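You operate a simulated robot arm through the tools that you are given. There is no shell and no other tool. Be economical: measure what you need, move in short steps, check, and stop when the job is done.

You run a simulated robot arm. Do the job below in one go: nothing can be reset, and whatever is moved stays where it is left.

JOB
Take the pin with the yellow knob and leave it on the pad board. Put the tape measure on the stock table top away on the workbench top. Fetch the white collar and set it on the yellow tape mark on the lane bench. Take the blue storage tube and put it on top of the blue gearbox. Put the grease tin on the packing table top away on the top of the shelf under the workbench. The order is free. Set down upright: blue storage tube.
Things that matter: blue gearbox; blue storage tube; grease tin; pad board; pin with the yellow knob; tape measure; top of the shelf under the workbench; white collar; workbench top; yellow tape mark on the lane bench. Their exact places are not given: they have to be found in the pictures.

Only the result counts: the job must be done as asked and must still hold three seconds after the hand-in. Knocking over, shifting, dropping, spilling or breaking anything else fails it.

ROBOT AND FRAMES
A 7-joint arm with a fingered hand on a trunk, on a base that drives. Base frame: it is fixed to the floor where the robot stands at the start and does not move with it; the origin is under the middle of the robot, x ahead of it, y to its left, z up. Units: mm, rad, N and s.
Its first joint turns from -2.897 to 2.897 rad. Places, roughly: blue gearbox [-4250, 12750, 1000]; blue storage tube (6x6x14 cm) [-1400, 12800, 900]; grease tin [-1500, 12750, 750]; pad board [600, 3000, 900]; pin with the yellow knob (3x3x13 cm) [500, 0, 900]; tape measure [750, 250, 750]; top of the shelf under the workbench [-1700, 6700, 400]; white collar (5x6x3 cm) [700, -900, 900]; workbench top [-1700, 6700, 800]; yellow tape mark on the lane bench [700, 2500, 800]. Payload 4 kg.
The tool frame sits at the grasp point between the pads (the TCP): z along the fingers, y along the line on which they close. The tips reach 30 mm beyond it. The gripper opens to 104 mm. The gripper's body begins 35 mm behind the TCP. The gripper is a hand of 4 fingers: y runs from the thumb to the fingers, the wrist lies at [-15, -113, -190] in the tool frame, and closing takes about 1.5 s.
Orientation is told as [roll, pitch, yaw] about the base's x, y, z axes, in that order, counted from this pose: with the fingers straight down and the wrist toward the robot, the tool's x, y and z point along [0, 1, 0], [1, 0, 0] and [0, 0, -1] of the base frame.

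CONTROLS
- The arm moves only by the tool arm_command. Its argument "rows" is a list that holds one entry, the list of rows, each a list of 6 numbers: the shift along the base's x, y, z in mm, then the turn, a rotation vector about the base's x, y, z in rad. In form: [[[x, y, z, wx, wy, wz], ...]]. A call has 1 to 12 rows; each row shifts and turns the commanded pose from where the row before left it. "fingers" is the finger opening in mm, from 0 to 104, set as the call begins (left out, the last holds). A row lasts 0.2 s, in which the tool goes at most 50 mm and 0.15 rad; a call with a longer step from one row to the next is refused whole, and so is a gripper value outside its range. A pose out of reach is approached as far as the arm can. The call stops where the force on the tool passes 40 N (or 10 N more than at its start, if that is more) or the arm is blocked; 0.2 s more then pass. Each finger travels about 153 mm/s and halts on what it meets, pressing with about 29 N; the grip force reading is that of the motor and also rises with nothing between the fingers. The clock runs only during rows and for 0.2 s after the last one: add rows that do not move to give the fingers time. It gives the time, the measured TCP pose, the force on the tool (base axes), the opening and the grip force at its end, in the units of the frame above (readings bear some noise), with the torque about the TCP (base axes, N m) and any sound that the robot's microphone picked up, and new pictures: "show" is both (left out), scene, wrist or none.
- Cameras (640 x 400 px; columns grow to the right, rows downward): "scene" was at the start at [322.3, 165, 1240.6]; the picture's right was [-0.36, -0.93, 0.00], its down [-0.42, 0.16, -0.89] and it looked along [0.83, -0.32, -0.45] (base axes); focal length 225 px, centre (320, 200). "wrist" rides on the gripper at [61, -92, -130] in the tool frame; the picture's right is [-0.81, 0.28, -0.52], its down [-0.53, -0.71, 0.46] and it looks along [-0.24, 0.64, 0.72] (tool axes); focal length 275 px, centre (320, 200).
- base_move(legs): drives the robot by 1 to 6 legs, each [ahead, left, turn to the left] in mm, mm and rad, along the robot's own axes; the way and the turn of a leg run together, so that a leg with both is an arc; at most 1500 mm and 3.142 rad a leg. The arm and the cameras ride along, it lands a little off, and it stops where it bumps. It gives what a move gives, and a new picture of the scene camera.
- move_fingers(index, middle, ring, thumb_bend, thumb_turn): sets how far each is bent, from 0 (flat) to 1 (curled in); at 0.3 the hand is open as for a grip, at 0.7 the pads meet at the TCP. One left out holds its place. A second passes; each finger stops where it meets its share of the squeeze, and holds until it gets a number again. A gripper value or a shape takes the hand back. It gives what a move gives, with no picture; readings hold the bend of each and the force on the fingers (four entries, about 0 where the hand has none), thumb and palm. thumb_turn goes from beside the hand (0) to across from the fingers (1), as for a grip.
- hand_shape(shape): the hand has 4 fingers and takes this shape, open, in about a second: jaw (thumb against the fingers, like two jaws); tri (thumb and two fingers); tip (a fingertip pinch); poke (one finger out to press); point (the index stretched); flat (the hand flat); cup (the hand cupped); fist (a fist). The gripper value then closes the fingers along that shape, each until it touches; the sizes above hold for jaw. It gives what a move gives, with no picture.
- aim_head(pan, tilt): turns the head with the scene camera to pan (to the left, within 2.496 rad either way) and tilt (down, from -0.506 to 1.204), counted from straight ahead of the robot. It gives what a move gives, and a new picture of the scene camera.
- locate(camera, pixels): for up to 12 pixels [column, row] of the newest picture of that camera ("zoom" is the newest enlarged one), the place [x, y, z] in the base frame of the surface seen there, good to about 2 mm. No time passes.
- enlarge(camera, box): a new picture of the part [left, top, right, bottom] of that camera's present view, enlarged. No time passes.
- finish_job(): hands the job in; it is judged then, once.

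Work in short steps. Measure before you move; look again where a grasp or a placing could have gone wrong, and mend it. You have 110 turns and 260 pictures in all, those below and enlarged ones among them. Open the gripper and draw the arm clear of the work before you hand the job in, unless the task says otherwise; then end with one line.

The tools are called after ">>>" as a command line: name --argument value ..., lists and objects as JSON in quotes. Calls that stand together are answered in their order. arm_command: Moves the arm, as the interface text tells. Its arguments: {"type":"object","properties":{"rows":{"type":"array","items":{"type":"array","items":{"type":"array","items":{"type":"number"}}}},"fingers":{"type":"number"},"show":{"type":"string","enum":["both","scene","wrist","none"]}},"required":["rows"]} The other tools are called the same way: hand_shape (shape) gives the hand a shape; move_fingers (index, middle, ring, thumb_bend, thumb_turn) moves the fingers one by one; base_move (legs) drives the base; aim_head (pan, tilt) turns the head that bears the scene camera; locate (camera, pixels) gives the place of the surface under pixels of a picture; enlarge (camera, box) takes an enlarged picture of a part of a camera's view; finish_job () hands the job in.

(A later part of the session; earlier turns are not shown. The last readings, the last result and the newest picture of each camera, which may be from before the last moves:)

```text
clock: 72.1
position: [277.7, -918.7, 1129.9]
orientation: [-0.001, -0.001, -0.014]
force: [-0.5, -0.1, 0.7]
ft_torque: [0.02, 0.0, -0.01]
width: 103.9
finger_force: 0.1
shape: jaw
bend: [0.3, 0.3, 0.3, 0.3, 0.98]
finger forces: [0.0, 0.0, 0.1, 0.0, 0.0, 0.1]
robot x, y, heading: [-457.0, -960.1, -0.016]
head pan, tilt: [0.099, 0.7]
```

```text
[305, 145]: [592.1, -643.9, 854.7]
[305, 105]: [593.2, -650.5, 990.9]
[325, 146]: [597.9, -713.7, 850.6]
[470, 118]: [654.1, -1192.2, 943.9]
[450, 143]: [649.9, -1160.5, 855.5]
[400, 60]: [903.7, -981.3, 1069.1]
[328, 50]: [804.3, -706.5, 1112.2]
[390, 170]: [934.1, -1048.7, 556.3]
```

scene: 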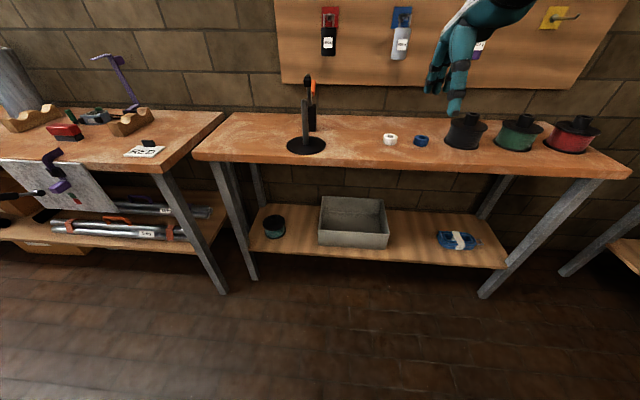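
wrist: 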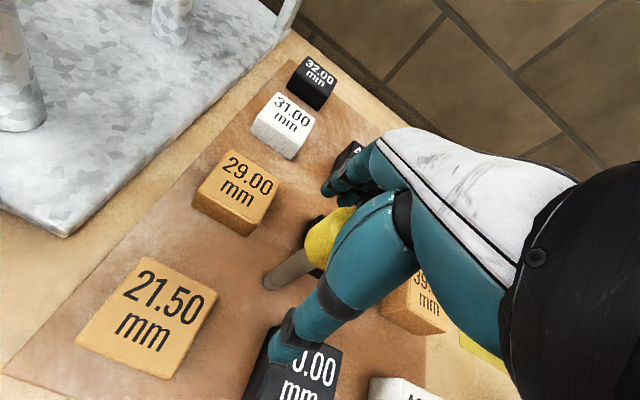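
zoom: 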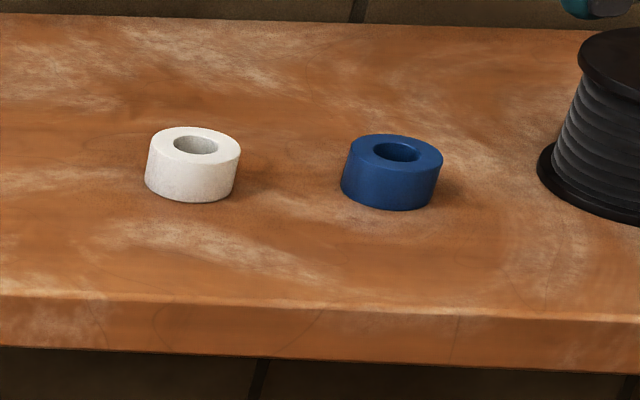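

Collar centre ≈ (651,−941), z 849–872. I drive ahead 320 mm, staying left–right where I am.

>>> base_move --legs '[[320, -5, 0.015]]'

>>> aim_head --pan 0.0 --tilt 0.75

>>> enlarge --camera "scene" --box '[320, 130, 440, 205]'

```text
clock: 74.2
position: [593.9, -917.5, 1129.8]
orientation: [0.001, -0.001, -0.002]
force: [0.1, 0.4, 0.4]
ft_torque: [0.0, 0.02, 0.02]
width: 103.9
finger_force: 0.0
shape: jaw
bend: [0.3, 0.3, 0.3, 0.3, 0.98]
finger forces: [0.1, 0.1, 0.1, 0.1, 0.0, 0.1]
robot x, y, heading: [-137.6, -964.2, 0.004]
head pan, tilt: [0.099, 0.7]
```

scene: 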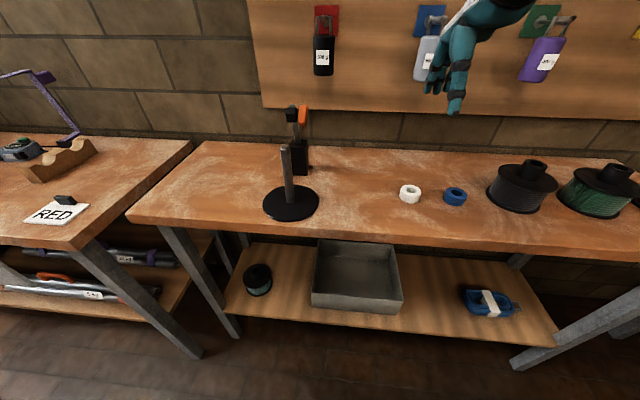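

```text
clock: 74.9
position: [593.6, -917.4, 1129.5]
orientation: [0.001, 0.0, -0.002]
force: [0.5, -0.7, -0.3]
ft_torque: [0.0, -0.04, 0.01]
width: 104.0
finger_force: 0.0
shape: jaw
bend: [0.3, 0.3, 0.3, 0.3, 0.98]
finger forces: [0.0, 0.1, 0.1, 0.0, 0.0, 0.0]
robot x, y, heading: [-140.0, -966.5, 0.0]
head pan, tilt: [0.0, 0.75]
```

scene: 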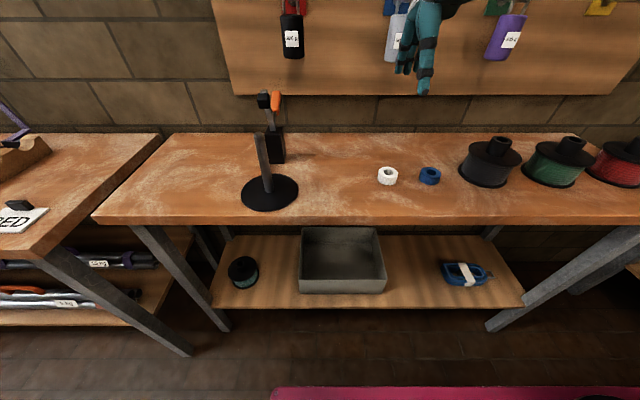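

```text
5.33 times, centred on (380, 168) of scene
```

zoom: 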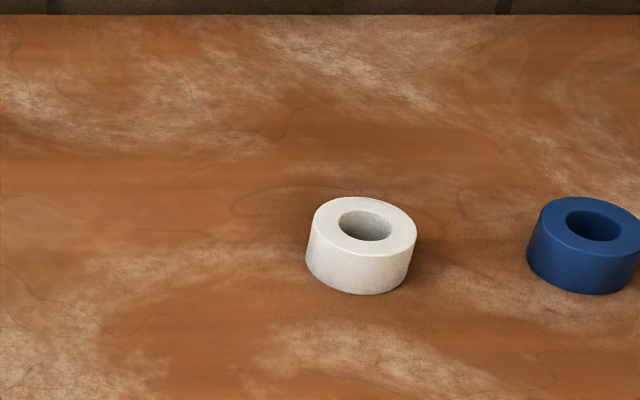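

>>> locate --camera "zoom" --pixels '[[365, 199], [365, 248], [318, 218], [411, 235], [360, 285], [310, 255], [365, 203]]'

```text
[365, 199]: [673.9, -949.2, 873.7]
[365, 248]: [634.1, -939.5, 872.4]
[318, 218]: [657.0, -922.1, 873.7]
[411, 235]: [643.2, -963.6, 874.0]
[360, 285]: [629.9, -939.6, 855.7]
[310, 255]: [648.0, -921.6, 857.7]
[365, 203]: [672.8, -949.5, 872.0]
```

Collar centre (652,−944), about 46 mm across and 24 mm high. I move over it and descend to z≈890.

>>> arm_command --rows '[[[29, -13, 0, 0, 0, 0], [29, -13, -20, 0, 0, 0], [0, 0, -45, 0, 0, 0], [0, 0, -45, 0, 0, 0], [0, 0, -45, 0, 0, 0], [0, 0, -45, 0, 0, 0], [0, 0, -25, 0, 0, 0], [0, 0, -15, 0, 0, 0], [0, 0, 0, 0, 0, 0]]]'

```text
clock: 76.9
position: [652.0, -943.0, 886.1]
orientation: [0.0, -0.001, -0.002]
force: [0.3, 0.1, -0.2]
ft_torque: [0.0, 0.0, 0.01]
width: 103.9
finger_force: 0.1
shape: jaw
bend: [0.3, 0.3, 0.3, 0.3, 0.98]
finger forces: [0.0, 0.1, 0.0, 0.0, 0.0, 0.0]
robot x, y, heading: [-144.6, -963.0, -0.005]
head pan, tilt: [0.0, 0.75]
```

scene: 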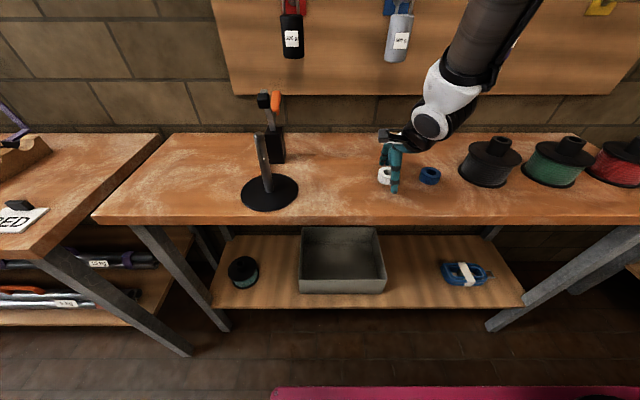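
wrist: 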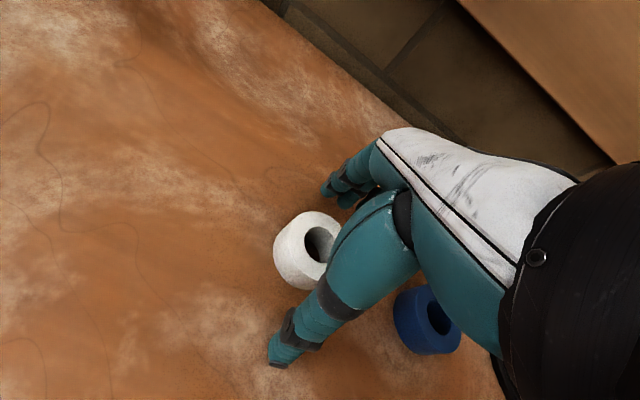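

The hand straddles the collar. I go down 6 mm more and check clearance with a close-up.

>>> arm_command --rows '[[[0, 0, -3, 0, 0, 0], [0, 0, -3, 0, 0, 0], [0, 0, 0, 0, 0, 0]]]' --show "none"

>>> enlarge --camera "scene" --box '[350, 125, 446, 205]'

```text
clock: 77.7
position: [652.1, -943.2, 883.3]
orientation: [-0.001, 0.0, 0.0]
force: [0.0, 0.1, 0.2]
ft_torque: [0.0, -0.01, 0.03]
width: 103.7
finger_force: 0.0
shape: jaw
bend: [0.3, 0.3, 0.3, 0.3, 0.98]
finger forces: [0.0, 0.1, 0.0, 0.0, 0.1, 0.0]
robot x, y, heading: [-142.9, -967.2, -0.004]
head pan, tilt: [0.0, 0.75]
```

```text
5.00 times, centred on (398, 165) of scene
```

zoom: 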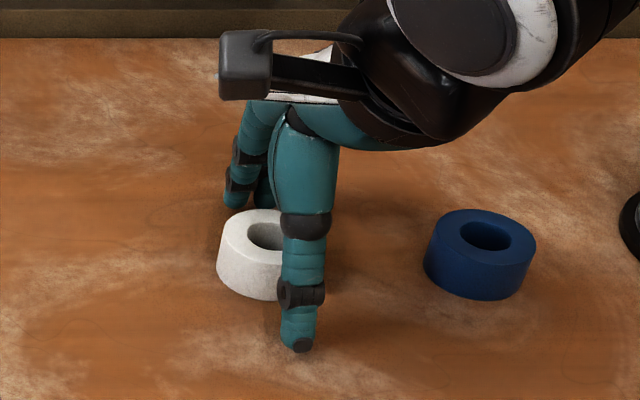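

I check where the thumb and fingertips are relative to the collar.

>>> locate --camera "zoom" --pixels '[[300, 325], [302, 346], [300, 355], [290, 290], [235, 200], [262, 195], [250, 290]]'

```text
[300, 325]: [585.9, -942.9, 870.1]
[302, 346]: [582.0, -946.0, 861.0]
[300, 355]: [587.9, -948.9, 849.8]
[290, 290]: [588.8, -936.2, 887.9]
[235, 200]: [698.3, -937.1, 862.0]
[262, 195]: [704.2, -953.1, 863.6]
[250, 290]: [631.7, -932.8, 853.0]
```

Fingertips (z≈855–860) and thumb flank the collar centred in y. I close the hand.

>>> arm_command --rows '[[[0, 0, 0, 0, 0, 0], [0, 0, 0, 0, 0, 0], [0, 0, 0, 0, 0, 0], [0, 0, 0, 0, 0, 0], [0, 0, 0, 0, 0, 0], [0, 0, 0, 0, 0, 0], [0, 0, 0, 0, 0, 0], [0, 0, 0, 0, 0, 0]]]' --fingers 0 --show "wrist"

>>> enlarge --camera "scene" --box '[350, 125, 446, 205]'

```text
clock: 79.5
position: [652.0, -943.1, 882.9]
orientation: [0.002, 0.0, -0.003]
force: [0.3, 0.0, -0.3]
ft_torque: [-0.01, 0.01, 0.0]
width: 38.4
finger_force: 29.7
shape: jaw
bend: [0.74, 0.5, 0.54, 0.74, 1.0]
finger forces: [16.1, 9.2, 0.0, 0.0, 25.3, 0.0]
robot x, y, heading: [-141.0, -967.0, -0.001]
head pan, tilt: [0.0, 0.75]
```

wrist: 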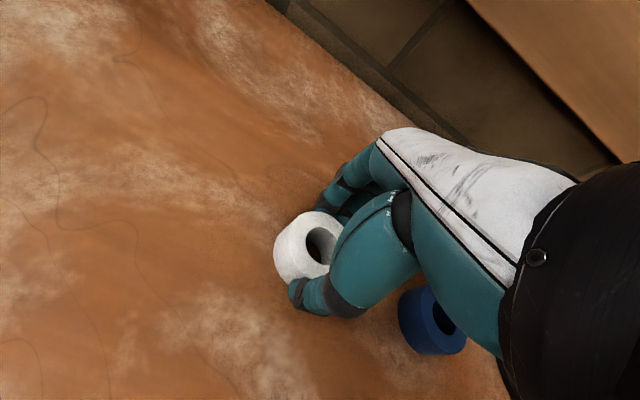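

```text
5.00 times, centred on (398, 165) of scene
```

zoom: 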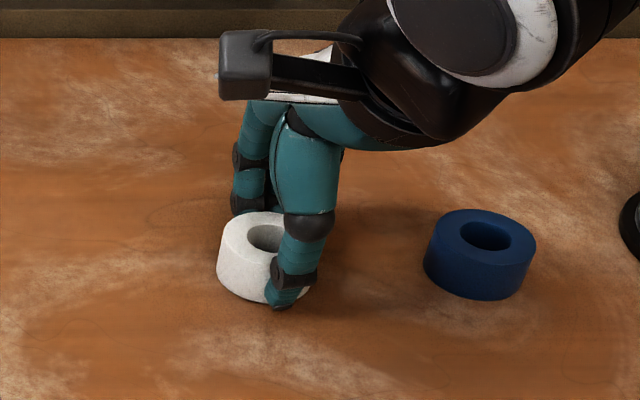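

Middle finger and thumb hold (opening 38 mm), index bent further around the side. I lift a little to test.

>>> arm_command --rows '[[[0, 0, 20, 0, 0, 0], [0, 0, 40, 0, 0, 0], [0, 0, 45, 0, 0, 0], [0, 0, 45, 0, 0, 0], [0, 0, 45, 0, 0, 0], [0, 0, 40, 0, 0, 0], [0, 0, 0, 0, 0, 0]]]'

>>> enlarge --camera "wrist" --box '[240, 160, 420, 320]'

>>> enlarge --camera "scene" --box '[350, 0, 510, 100]'

```text
clock: 81.1
position: [651.2, -946.2, 1118.3]
orientation: [0.001, 0.001, -0.002]
force: [-0.3, 0.2, -0.7]
ft_torque: [0.0, -0.05, 0.0]
width: 38.4
finger_force: 29.2
shape: jaw
bend: [0.74, 0.5, 0.54, 0.74, 1.0]
finger forces: [16.1, 9.2, 0.0, 0.1, 25.2, 0.0]
robot x, y, heading: [-136.8, -965.4, -0.004]
head pan, tilt: [0.0, 0.75]
```

scene: 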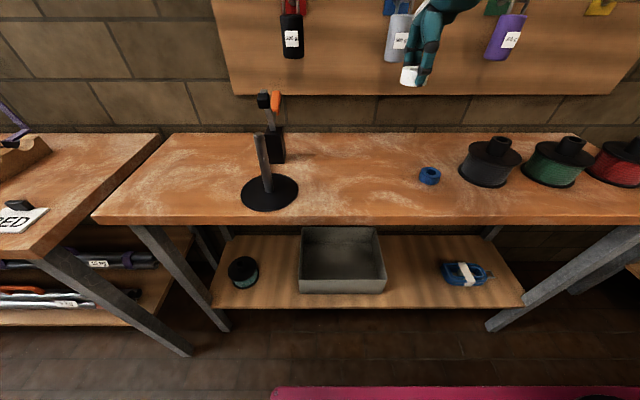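
wrist: 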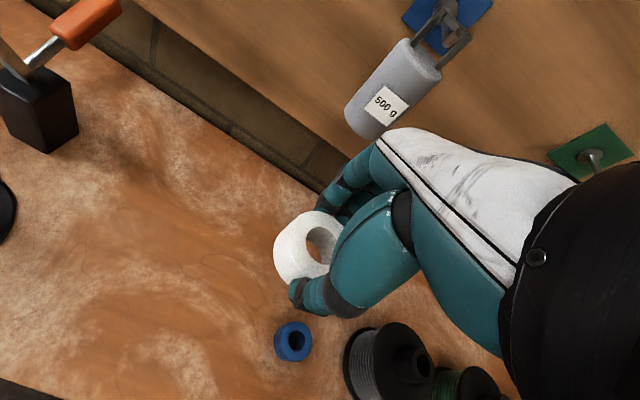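

```text
2.50 times, centred on (330, 240) of wrist
```

zoom: 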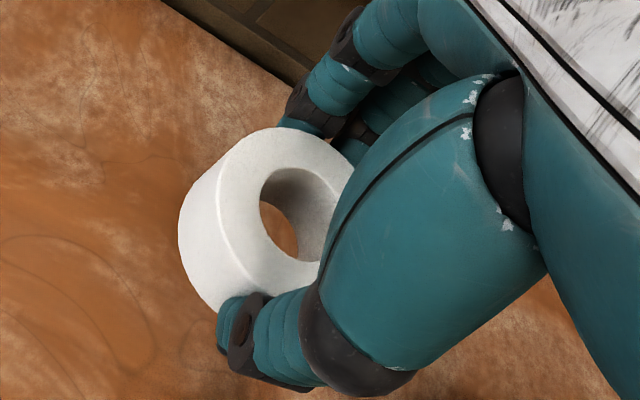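

```text
4.00 times, centred on (430, 50) of scene
```

zoom: 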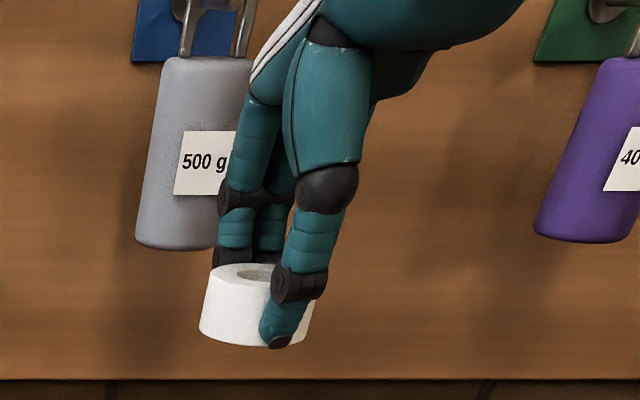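

The collar is held. I back off and drive left to the lane bench.

>>> base_move --legs '[[-310, 0, 0], [0, 1200, 0], [0, 1200, 0], [0, 1090, 0]]'

>>> aim_head --pan 0.0 --tilt 0.6

>>> enlarge --camera "scene" --box '[200, 60, 520, 260]'

```text
clock: 99.8
position: [372.9, 2559.8, 1117.7]
orientation: [0.0, -0.001, -0.003]
force: [0.2, 0.6, -0.7]
ft_torque: [0.0, 0.02, 0.01]
width: 38.6
finger_force: 29.0
shape: jaw
bend: [0.74, 0.5, 0.54, 0.74, 1.0]
finger forces: [16.1, 9.1, 0.1, 0.1, 25.4, 0.1]
robot x, y, heading: [-419.0, 2545.3, -0.003]
head pan, tilt: [0.0, 0.75]
```

scene: 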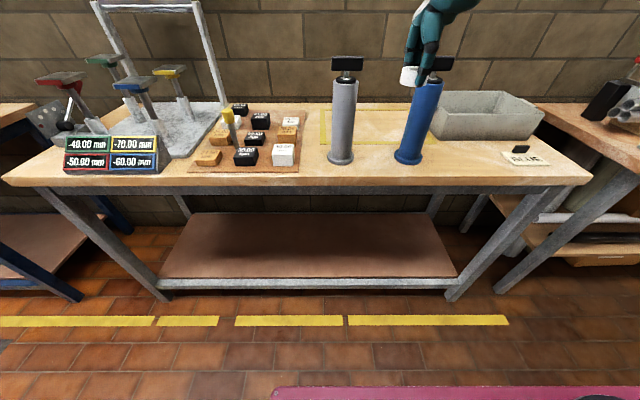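

```text
clock: 100.5
position: [374.3, 2561.0, 1117.7]
orientation: [-0.001, 0.0, -0.005]
force: [-0.4, -0.4, -1.3]
ft_torque: [0.01, 0.01, 0.0]
width: 38.5
finger_force: 28.7
shape: jaw
bend: [0.74, 0.5, 0.54, 0.74, 1.0]
finger forces: [16.1, 9.2, 0.0, 0.1, 25.3, 0.0]
robot x, y, heading: [-415.9, 2540.6, -0.009]
head pan, tilt: [0.0, 0.6]
```

scene: 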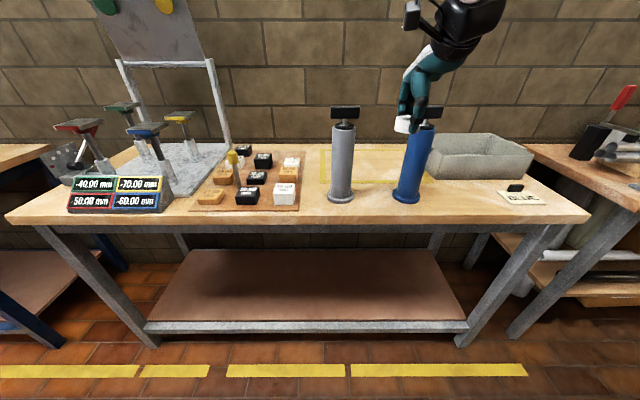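

```text
2.00 times, centred on (360, 160) of scene
```

zoom: 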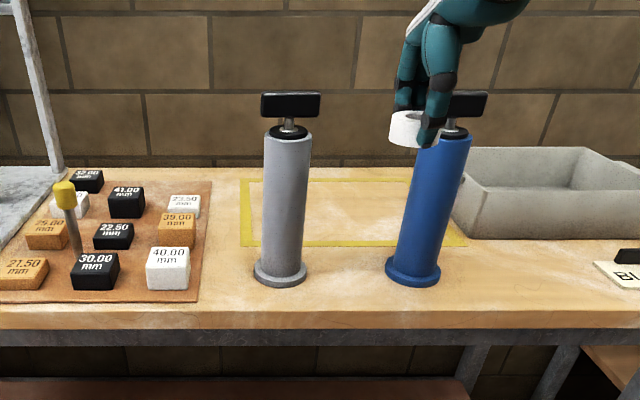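

I measure the yellow-taped rectangle's corners and the height of the two tubes standing before it.

>>> locate --camera "zoom" --pixels '[[243, 183], [246, 242], [375, 244], [375, 182], [462, 240], [290, 95], [290, 110], [265, 110], [318, 108], [455, 100], [278, 280], [412, 280]]'

>>> locate --camera "zoom" --pixels '[[340, 215], [300, 138], [480, 105], [425, 140], [460, 160], [470, 215], [430, 182], [465, 240]]'

```text
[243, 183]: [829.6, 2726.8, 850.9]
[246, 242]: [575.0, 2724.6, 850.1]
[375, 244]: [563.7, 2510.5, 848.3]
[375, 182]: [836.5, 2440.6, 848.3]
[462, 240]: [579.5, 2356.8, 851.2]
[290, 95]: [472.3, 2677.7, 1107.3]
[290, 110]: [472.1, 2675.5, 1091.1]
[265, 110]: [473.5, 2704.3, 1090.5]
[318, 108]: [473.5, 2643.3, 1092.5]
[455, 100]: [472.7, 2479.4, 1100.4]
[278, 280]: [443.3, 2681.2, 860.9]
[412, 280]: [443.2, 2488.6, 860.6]
```

```text
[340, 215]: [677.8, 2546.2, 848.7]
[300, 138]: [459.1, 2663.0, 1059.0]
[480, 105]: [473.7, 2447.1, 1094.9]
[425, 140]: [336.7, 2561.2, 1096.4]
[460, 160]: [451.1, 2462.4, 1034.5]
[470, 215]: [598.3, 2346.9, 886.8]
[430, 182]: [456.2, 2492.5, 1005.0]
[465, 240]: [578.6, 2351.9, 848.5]
```

The rectangle spans x 570–835, y ~2345–2727, with two tubes (tops z≈1108, x≈478) in front of it. Before reaching past them, I rehearse the low pose in the free aisle to see where the forearm passes.

>>> base_move --legs '[[-180, 0, 0]]'

>>> arm_command --rows '[[[0, 0, -45, 0, 0, 0], [0, 0, -45, 0, 0, 0], [0, 0, -45, 0, 0, 0], [0, 0, -45, 0, 0, 0], [0, 0, -45, 0, 0, 0], [0, 0, -10, 0, 0, 0], [0, 0, 0, 0, 0, 0]]]' --show "none"

>>> aim_head --pan -0.3 --tilt 0.4

```text
clock: 102.0
position: [194.4, 2560.9, 1116.7]
orientation: [0.0, 0.0, -0.006]
force: [0.2, -0.8, -1.2]
ft_torque: [0.0, 0.0, 0.0]
width: 38.4
finger_force: 29.2
shape: jaw
bend: [0.74, 0.5, 0.54, 0.74, 1.0]
finger forces: [16.1, 9.2, 0.1, 0.0, 25.4, 0.0]
robot x, y, heading: [-597.9, 2544.8, -0.005]
head pan, tilt: [0.0, 0.6]
```

scene: 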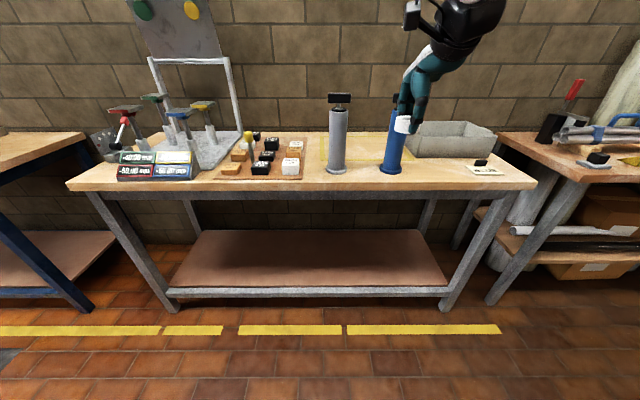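

```text
clock: 103.6
position: [192.8, 2558.5, 883.2]
orientation: [-0.001, 0.0, -0.006]
force: [0.2, 0.8, 0.1]
ft_torque: [0.03, -0.01, -0.05]
width: 38.6
finger_force: 29.0
shape: jaw
bend: [0.74, 0.5, 0.54, 0.74, 1.0]
finger forces: [16.1, 9.2, 0.0, 0.0, 25.3, 0.0]
robot x, y, heading: [-594.1, 2545.0, -0.003]
head pan, tilt: [0.0, 0.6]
```

```text
clock: 104.4
position: [193.3, 2559.0, 881.8]
orientation: [0.0, -0.001, -0.003]
force: [0.2, 0.0, -1.0]
ft_torque: [0.02, 0.0, -0.02]
width: 38.5
finger_force: 29.2
shape: jaw
bend: [0.74, 0.5, 0.54, 0.74, 1.0]
finger forces: [16.1, 9.2, 0.0, 0.0, 25.4, 0.0]
robot x, y, heading: [-594.0, 2546.0, -0.007]
head pan, tilt: [-0.3, 0.4]
```

scene: 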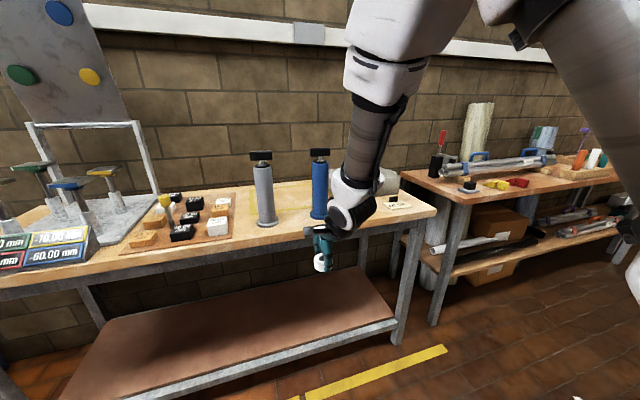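

I measure points along the hand, wrist and forearm in this pose.

>>> locate --camera "scene" --pixels '[[350, 210], [330, 215], [322, 230], [352, 185], [340, 175], [365, 150], [348, 140], [380, 100], [352, 95], [345, 75], [370, 60], [382, 150]]'

>>> enlarge --camera "scene" --box '[270, 100, 430, 280]'

```text
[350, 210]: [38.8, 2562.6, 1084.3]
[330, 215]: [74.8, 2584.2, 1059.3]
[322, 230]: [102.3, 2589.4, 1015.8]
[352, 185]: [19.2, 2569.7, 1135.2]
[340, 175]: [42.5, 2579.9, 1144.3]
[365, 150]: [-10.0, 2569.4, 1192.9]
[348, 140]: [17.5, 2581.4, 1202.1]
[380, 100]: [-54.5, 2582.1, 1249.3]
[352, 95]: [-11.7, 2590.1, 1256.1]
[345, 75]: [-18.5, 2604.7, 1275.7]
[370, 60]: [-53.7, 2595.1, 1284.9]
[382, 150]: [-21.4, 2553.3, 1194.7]
```

```text
2.22 times, centred on (350, 190) of scene
```

zoom: 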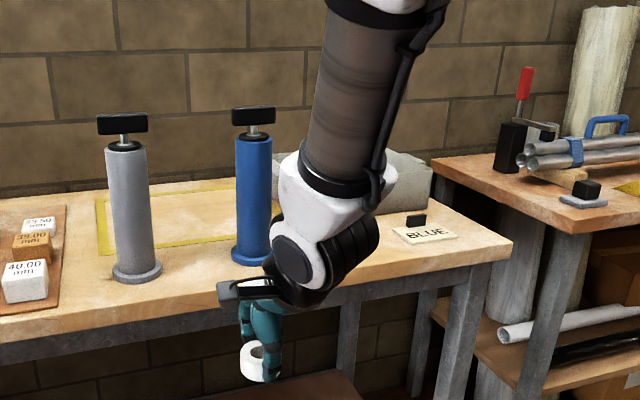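

In the low pose the wrist's near side is ≥165 mm behind the TCP and the forearm rises steeply, so placing at about (735,2577), centred between the tubes in y, is clear. I raise the hand and drive in.

>>> arm_command --rows '[[[0, 0, 45, 0, 0, 0], [0, 0, 45, 0, 0, 0], [0, 0, 45, 0, 0, 0], [0, 0, 45, 0, 0, 0], [0, 0, 45, 0, 0, 0], [0, 0, 45, 0, 0, 0], [0, 0, 45, 0, 0, 0], [0, 0, 0, 0, 0, 0]]]' --show "none"

>>> base_move --legs '[[0, 20, 0.006], [540, 0, 0]]'

>>> aim_head --pan -0.15 --tilt 0.65

```text
clock: 106.2
position: [194.5, 2560.7, 1198.8]
orientation: [0.001, 0.001, -0.007]
force: [-0.6, 0.0, -0.9]
ft_torque: [-0.03, 0.02, 0.01]
width: 38.5
finger_force: 29.1
shape: jaw
bend: [0.74, 0.5, 0.54, 0.74, 1.0]
finger forces: [16.0, 9.3, 0.0, 0.0, 25.2, 0.0]
robot x, y, heading: [-596.2, 2542.0, -0.004]
head pan, tilt: [-0.3, 0.4]
```

```text
clock: 109.7
position: [729.8, 2584.5, 1199.1]
orientation: [0.001, 0.0, 0.0]
force: [-1.1, 0.6, -0.4]
ft_torque: [0.0, -0.04, -0.02]
width: 38.6
finger_force: 28.6
shape: jaw
bend: [0.74, 0.5, 0.54, 0.74, 1.0]
finger forces: [16.0, 9.2, 0.0, 0.0, 25.2, 0.0]
robot x, y, heading: [-63.6, 2567.6, -0.001]
head pan, tilt: [-0.3, 0.4]
```

scene: 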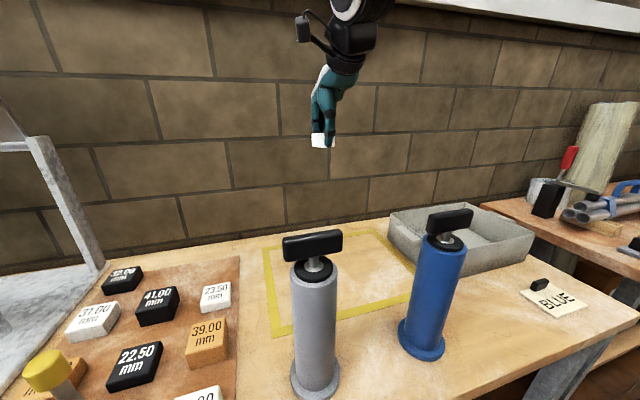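

```text
clock: 110.5
position: [730.3, 2584.2, 1199.2]
orientation: [0.001, -0.001, 0.0]
force: [0.7, -0.2, -0.8]
ft_torque: [0.0, 0.0, -0.02]
width: 38.5
finger_force: 29.0
shape: jaw
bend: [0.74, 0.5, 0.54, 0.74, 1.0]
finger forces: [16.0, 9.1, 0.1, 0.0, 25.2, 0.0]
robot x, y, heading: [-61.2, 2561.1, 0.004]
head pan, tilt: [-0.15, 0.649]
```

scene: 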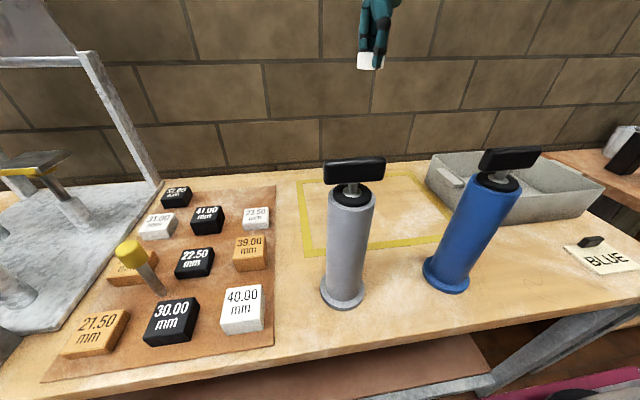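

The hand is above the taped field. I descend to z≈895 and look.

>>> arm_command --rows '[[[5, -7, -40, 0, 0, 0], [0, 0, -45, 0, 0, 0], [0, 0, -45, 0, 0, 0], [0, 0, -45, 0, 0, 0], [0, 0, -45, 0, 0, 0], [0, 0, -40, 0, 0, 0], [0, 0, -30, 0, 0, 0], [0, 0, -12, 0, 0, 0], [0, 0, 0, 0, 0, 0]]]'

```text
clock: 112.5
position: [734.1, 2576.2, 897.3]
orientation: [0.0, 0.001, 0.001]
force: [-0.6, -0.1, -0.6]
ft_torque: [-0.01, 0.04, 0.0]
width: 38.4
finger_force: 29.1
shape: jaw
bend: [0.74, 0.5, 0.54, 0.74, 1.0]
finger forces: [16.0, 9.0, 0.0, 0.0, 25.0, 0.0]
robot x, y, heading: [-59.9, 2565.3, -0.003]
head pan, tilt: [-0.15, 0.649]
```

scene: 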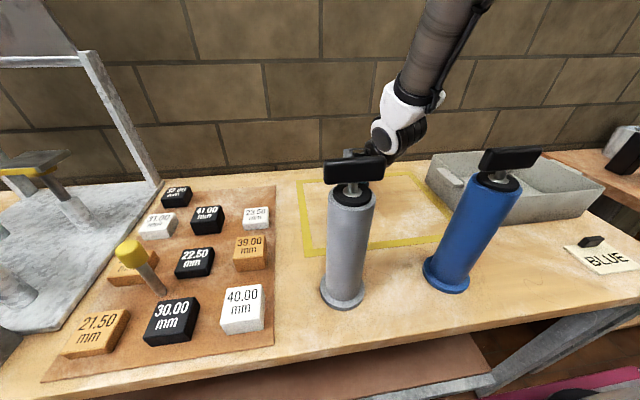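
wrist: 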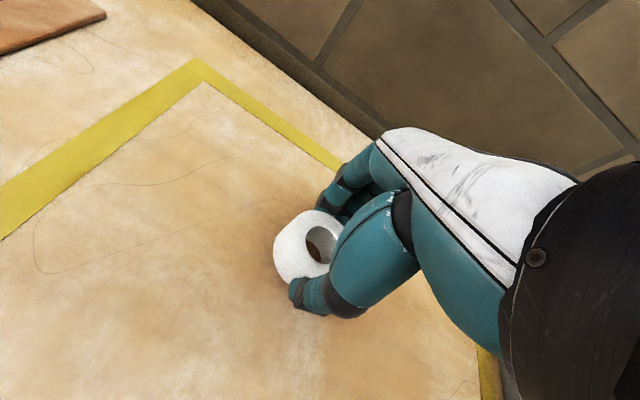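

Inside the tape field. I lower gently until contact.

>>> arm_command --rows '[[[0, 0, -8, 0, 0, 0], [0, 0, -4, 0, 0, 0], [0, 0, -2, 0, 0, 0], [0, 0, 0, 0, 0, 0]]]' --show "none"

```text
clock: 113.5
position: [733.7, 2577.5, 883.1]
orientation: [0.002, 0.0, 0.0]
force: [-0.8, 0.1, -0.7]
ft_torque: [0.0, -0.01, -0.03]
width: 38.7
finger_force: 28.9
shape: jaw
bend: [0.74, 0.5, 0.54, 0.74, 1.0]
finger forces: [16.0, 9.1, 0.1, 0.0, 25.1, 0.1]
robot x, y, heading: [-60.2, 2564.5, -0.002]
head pan, tilt: [-0.15, 0.649]
```

>>> arm_command --rows '[[[0, 0, -1, 0, 0, 0], [0, 0, -1, 0, 0, 0], [0, 0, 0, 0, 0, 0]]]' --show "none"

```text
clock: 114.3
position: [734.8, 2578.4, 882.0]
orientation: [-0.001, 0.001, 0.001]
force: [-0.5, 1.1, 5.4]
ft_torque: [0.01, -0.07, 0.0]
width: 38.8
finger_force: 29.0
shape: jaw
bend: [0.74, 0.5, 0.54, 0.74, 1.0]
finger forces: [15.8, 9.3, 0.1, 0.0, 26.1, 0.1]
robot x, y, heading: [-62.7, 2565.2, -0.005]
head pan, tilt: [-0.15, 0.649]
```

Contact (5 N). I open, lift straight up and look.

>>> arm_command --rows '[[[0, 0, 0, 0, 0, 0], [0, 0, 0, 0, 0, 0], [0, 0, 0, 0, 0, 0], [0, 0, 0, 0, 0, 0], [0, 0, 0, 0, 0, 0], [0, 0, 30, 0, 0, 0], [0, 0, 45, 0, 0, 0], [0, 0, 50, 0, 0, 0], [0, 0, 50, 0, 0, 0], [0, 0, 50, 0, 0, 0], [0, 0, 50, 0, 0, 0], [0, 0, 40, 0, 0, 0]]]' --fingers 104

```text
clock: 116.9
position: [735.0, 2576.5, 1197.3]
orientation: [-0.001, 0.0, 0.0]
force: [0.7, 0.2, -1.0]
ft_torque: [0.0, 0.0, 0.01]
width: 103.7
finger_force: 0.0
shape: jaw
bend: [0.3, 0.3, 0.3, 0.3, 0.98]
finger forces: [0.1, 0.1, 0.0, 0.0, 0.0, 0.1]
robot x, y, heading: [-62.0, 2566.3, -0.004]
head pan, tilt: [-0.15, 0.649]
```

scene: 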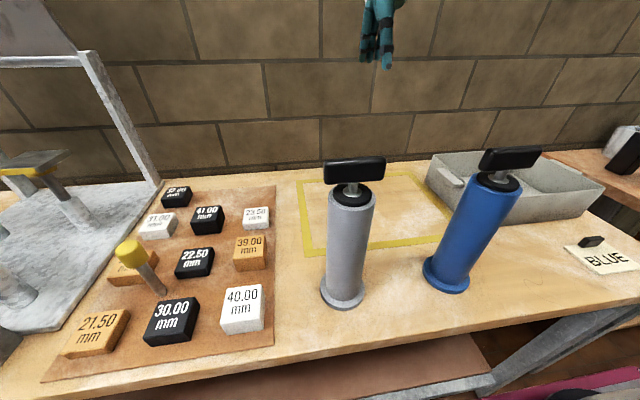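
wrist: 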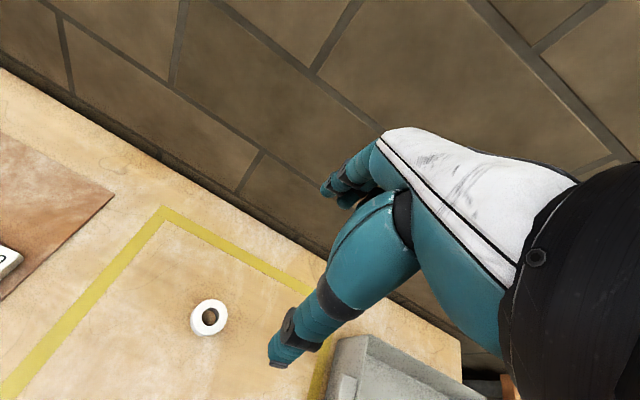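

The collar lies inside the tape field. I back off and drive to the tape measure at about (735,270).

>>> base_move --legs '[[-370, 0, 0.004], [0, -1150, 0], [0, -1160, 0], [200, 0, 0]]'

>>> aim_head --pan 0.0 --tilt 0.65

>>> enlarge --camera "scene" --box '[250, 100, 430, 210]'

```text
clock: 131.4
position: [563.2, 241.3, 1197.1]
orientation: [0.0, 0.0, -0.01]
force: [-1.0, -0.4, 0.0]
ft_torque: [-0.06, 0.0, -0.02]
width: 103.7
finger_force: 0.0
shape: jaw
bend: [0.3, 0.3, 0.3, 0.3, 0.98]
finger forces: [0.0, 0.0, 0.0, 0.1, 0.0, 0.1]
robot x, y, heading: [-237.6, 230.5, -0.006]
head pan, tilt: [-0.15, 0.649]
```

scene: 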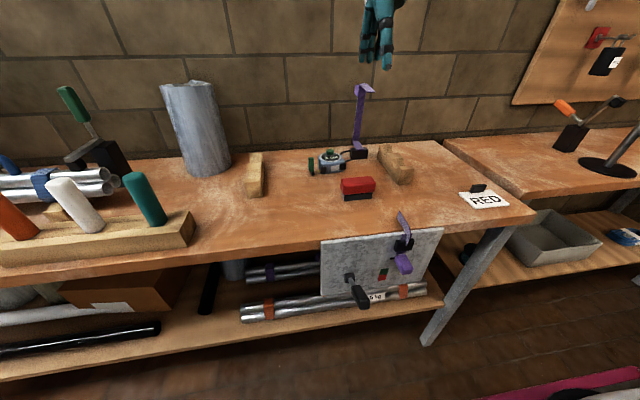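

```text
clock: 132.2
position: [562.8, 239.3, 1198.2]
orientation: [0.0, -0.001, -0.008]
force: [-0.6, 0.2, 0.5]
ft_torque: [-0.01, -0.01, -0.01]
width: 103.8
finger_force: 0.0
shape: jaw
bend: [0.3, 0.3, 0.3, 0.3, 0.98]
finger forces: [0.0, 0.0, 0.1, 0.0, 0.0, 0.0]
robot x, y, heading: [-233.6, 235.5, -0.007]
head pan, tilt: [0.0, 0.649]
```

scene: 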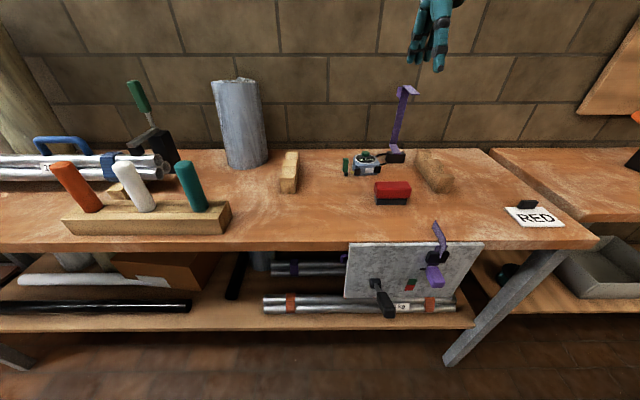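

```text
3.56 times, centred on (340, 155) of scene
```

zoom: 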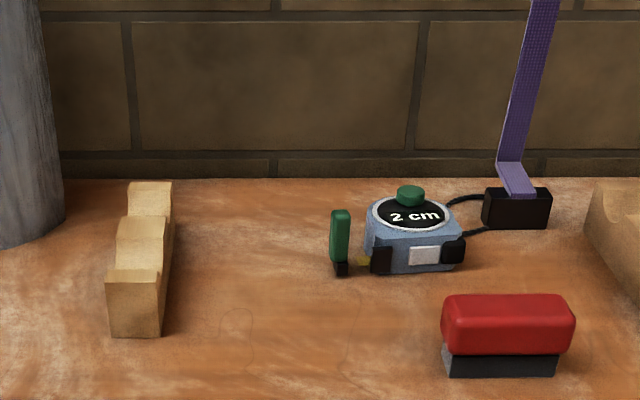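

The tape measure has a black loop near a black block with a purple strip. I check with the wrist camera whether they are joined.

>>> arm_command --rows '[[[0, 30, -40, 0, 0, 0], [0, 0, -40, 0, 0, 0], [0, 0, 0, 0, 0, 0]]]' --show "wrist"

>>> enlarge --camera "scene" --box '[330, 130, 430, 192]'

```text
clock: 132.9
position: [560.4, 272.6, 1118.1]
orientation: [-0.001, -0.001, -0.007]
force: [0.2, -0.4, -0.6]
ft_torque: [0.0, 0.01, 0.01]
width: 104.0
finger_force: 0.0
shape: jaw
bend: [0.3, 0.3, 0.3, 0.3, 0.98]
finger forces: [0.0, 0.1, 0.0, 0.0, 0.1, 0.0]
robot x, y, heading: [-230.1, 236.7, -0.01]
head pan, tilt: [0.0, 0.649]
```

wrist: 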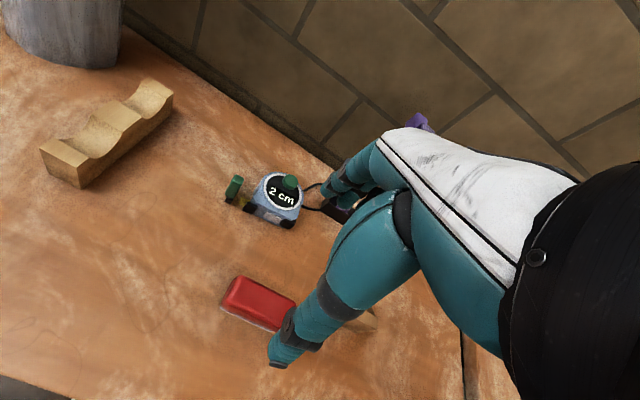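

```text
6.40 times, centred on (380, 161) of scene
```

zoom: 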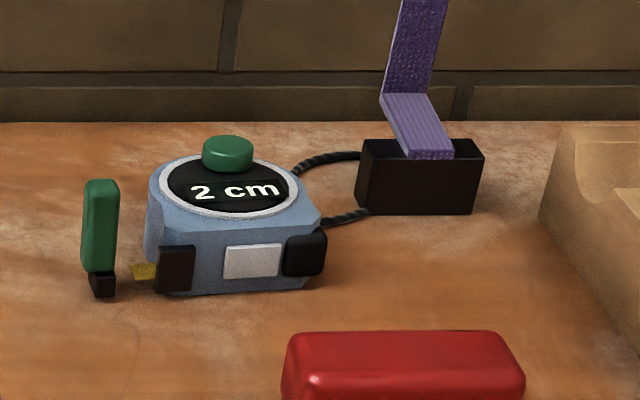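

I move the camera a bit right and closer to see the block and loop from above.

>>> arm_command --rows '[[[0, -45, 0, 0, 0, 0], [10, -45, 0, 0, 0, 0], [20, -45, 0, 0, 0, 0], [20, -25, 0, 0, 0, 0], [0, 0, 0, 0, 0, 0]]]' --show "wrist"

>>> enlarge --camera "wrist" --box '[80, 40, 340, 240]'

```text
clock: 134.2
position: [613.8, 112.6, 1116.7]
orientation: [0.0, 0.001, -0.009]
force: [0.8, 0.5, -0.7]
ft_torque: [-0.01, -0.02, -0.02]
width: 103.5
finger_force: 0.1
shape: jaw
bend: [0.3, 0.3, 0.3, 0.3, 0.98]
finger forces: [0.0, 0.1, 0.0, 0.0, 0.0, 0.0]
robot x, y, heading: [-233.3, 234.1, -0.006]
head pan, tilt: [0.0, 0.649]
```

wrist: 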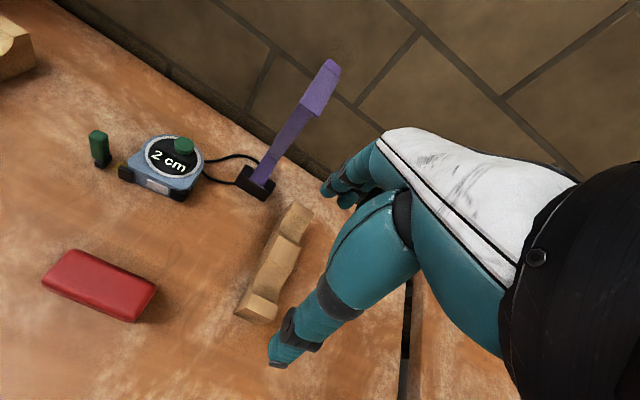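

```text
2.00 times, centred on (210, 140) of wrist
```

zoom: 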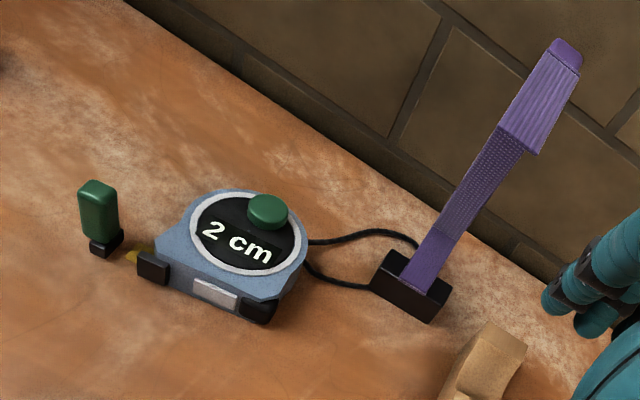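

The loop is a wrist strap ending at the block; the block and green clip look separate. I measure the body's outline to grasp it front-to-back.

>>> locate --camera "zoom" --pixels '[[240, 190], [210, 285], [150, 265], [260, 305], [185, 240], [305, 260], [270, 195], [240, 250], [100, 190], [105, 250], [385, 280], [225, 310]]'

>>> locate --camera "zoom" --pixels '[[340, 240], [345, 282], [415, 240], [400, 320], [545, 110], [565, 50], [405, 260], [370, 290]]'

```text
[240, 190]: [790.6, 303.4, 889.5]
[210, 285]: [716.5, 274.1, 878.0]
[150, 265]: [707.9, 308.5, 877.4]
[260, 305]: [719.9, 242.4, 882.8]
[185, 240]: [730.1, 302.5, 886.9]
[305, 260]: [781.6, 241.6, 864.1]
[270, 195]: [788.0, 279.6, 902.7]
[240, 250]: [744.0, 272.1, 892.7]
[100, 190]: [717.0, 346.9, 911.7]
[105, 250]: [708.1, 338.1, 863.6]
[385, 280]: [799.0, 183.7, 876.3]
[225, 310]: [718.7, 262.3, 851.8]
```

```text
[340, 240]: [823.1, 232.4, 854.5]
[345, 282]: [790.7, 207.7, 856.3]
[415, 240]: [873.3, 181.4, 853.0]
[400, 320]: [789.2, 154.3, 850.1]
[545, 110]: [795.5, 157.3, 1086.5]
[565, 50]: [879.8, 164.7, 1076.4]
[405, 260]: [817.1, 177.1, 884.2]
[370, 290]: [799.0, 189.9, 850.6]
```

Body spans x≈713–790, y 240–310, turned ~0.18 rad, top z 890 (button 903). I shift the hand left first, turn it 0.17, then drive ahead 190 mm to stay in reach.

>>> arm_command --rows '[[[-26, 20, 0, 0, 0, 0], [-26, 30, 0, 0, 0, 0], [0, 40, 0, 0, 0, 0.085], [0, 40, 0, 0, 0, 0.085], [0, 35, 0, 0, 0, 0], [0, 0, 0, 0, 0, 0]]]' --show "none"

>>> base_move --legs '[[190, 0, 0.005]]'

>>> enlarge --camera "wrist" --box '[0, 0, 640, 400]'

```text
clock: 135.6
position: [560.2, 276.3, 1117.0]
orientation: [0.0, 0.0, 0.159]
force: [0.0, -0.2, 0.4]
ft_torque: [-0.01, 0.0, -0.01]
width: 103.8
finger_force: 0.0
shape: jaw
bend: [0.3, 0.3, 0.3, 0.3, 0.98]
finger forces: [0.0, 0.1, 0.0, 0.0, 0.0, 0.1]
robot x, y, heading: [-233.9, 237.8, -0.009]
head pan, tilt: [0.0, 0.649]
```

```text
clock: 137.1
position: [749.6, 276.2, 1116.4]
orientation: [-0.001, 0.0, 0.166]
force: [0.8, 0.0, -0.4]
ft_torque: [0.0, 0.01, 0.0]
width: 103.7
finger_force: 0.1
shape: jaw
bend: [0.3, 0.3, 0.3, 0.3, 0.98]
finger forces: [0.1, 0.0, 0.0, 0.1, 0.1, 0.0]
robot x, y, heading: [-46.0, 232.3, -0.006]
head pan, tilt: [0.0, 0.649]
```

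scene: 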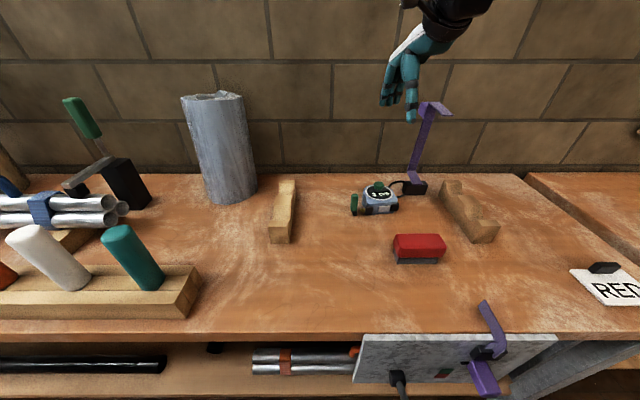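

```text
1.00 times, centred on (320, 200) of wrist
```

zoom: 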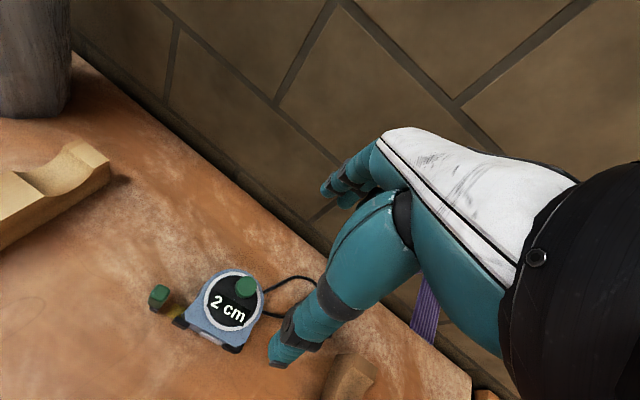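

The purple strip stays ~60 mm right of the hand. I re-measure the body from this viewpoint before descending.

>>> locate --camera "zoom" --pixels '[[215, 277], [240, 272], [258, 280], [262, 300], [185, 318], [215, 345], [236, 345], [198, 300], [228, 302], [245, 283], [160, 290], [240, 325]]'

>>> enlarge --camera "wrist" --box '[130, 240, 330, 365]'

```text
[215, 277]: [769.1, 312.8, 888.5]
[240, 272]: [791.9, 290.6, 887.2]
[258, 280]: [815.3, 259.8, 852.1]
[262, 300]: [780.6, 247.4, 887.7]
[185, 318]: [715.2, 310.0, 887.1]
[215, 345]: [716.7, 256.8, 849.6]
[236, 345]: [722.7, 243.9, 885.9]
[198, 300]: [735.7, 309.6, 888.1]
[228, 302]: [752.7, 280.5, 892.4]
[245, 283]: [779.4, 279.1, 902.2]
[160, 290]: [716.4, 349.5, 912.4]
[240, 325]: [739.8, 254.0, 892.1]
```

```text
3.20 times, centred on (230, 302) of wrist
```

zoom: 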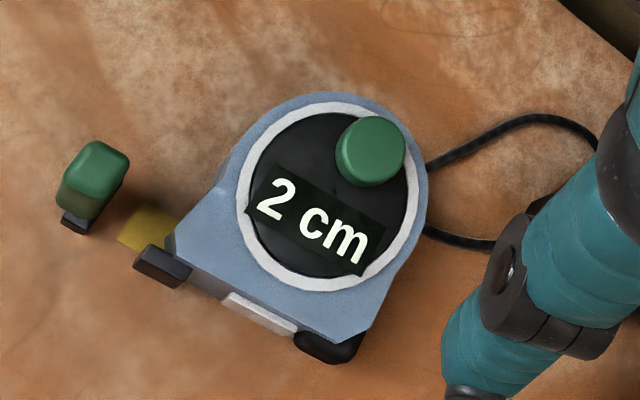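

Body centre ≈ (752,280), depth ~80 mm. I descend to z≈935 and check the clearance.

>>> arm_command --rows '[[[2, 4, -40, 0, 0, 0], [0, 0, -45, 0, 0, 0], [0, 0, -45, 0, 0, 0], [0, 0, -35, 0, 0, 0], [0, 0, -16, 0, 0, 0], [0, 0, 0, 0, 0, 0]]]' --show "wrist"

>>> enlarge --camera "scene" --box '[330, 135, 450, 230]'

```text
clock: 138.5
position: [751.0, 282.4, 935.1]
orientation: [-0.001, 0.001, 0.166]
force: [-0.3, 0.1, -0.1]
ft_torque: [0.0, 0.02, 0.0]
width: 103.9
finger_force: 0.0
shape: jaw
bend: [0.3, 0.3, 0.3, 0.3, 0.98]
finger forces: [0.1, 0.0, 0.1, 0.1, 0.0, 0.0]
robot x, y, heading: [-42.0, 235.4, -0.009]
head pan, tilt: [0.0, 0.649]
```

wrist: 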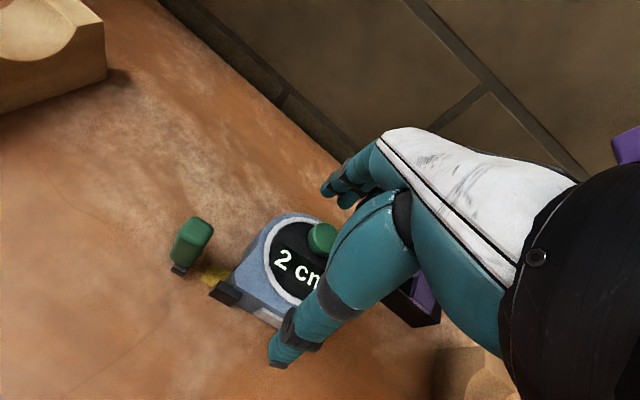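

```text
4.21 times, centred on (390, 182) of scene
```

zoom: 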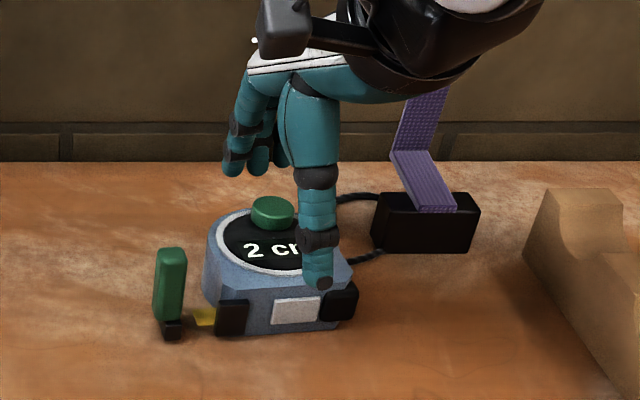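

>>> locate --camera "zoom" --pixels '[[318, 265], [322, 284], [232, 165], [258, 168], [280, 160], [295, 310], [400, 110], [420, 60], [460, 60]]'

```text
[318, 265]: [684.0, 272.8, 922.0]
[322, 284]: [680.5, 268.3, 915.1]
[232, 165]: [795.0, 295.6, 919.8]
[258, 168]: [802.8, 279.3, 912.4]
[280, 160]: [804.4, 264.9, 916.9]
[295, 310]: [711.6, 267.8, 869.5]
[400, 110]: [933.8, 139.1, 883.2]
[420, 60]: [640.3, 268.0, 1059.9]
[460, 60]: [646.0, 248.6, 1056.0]
```

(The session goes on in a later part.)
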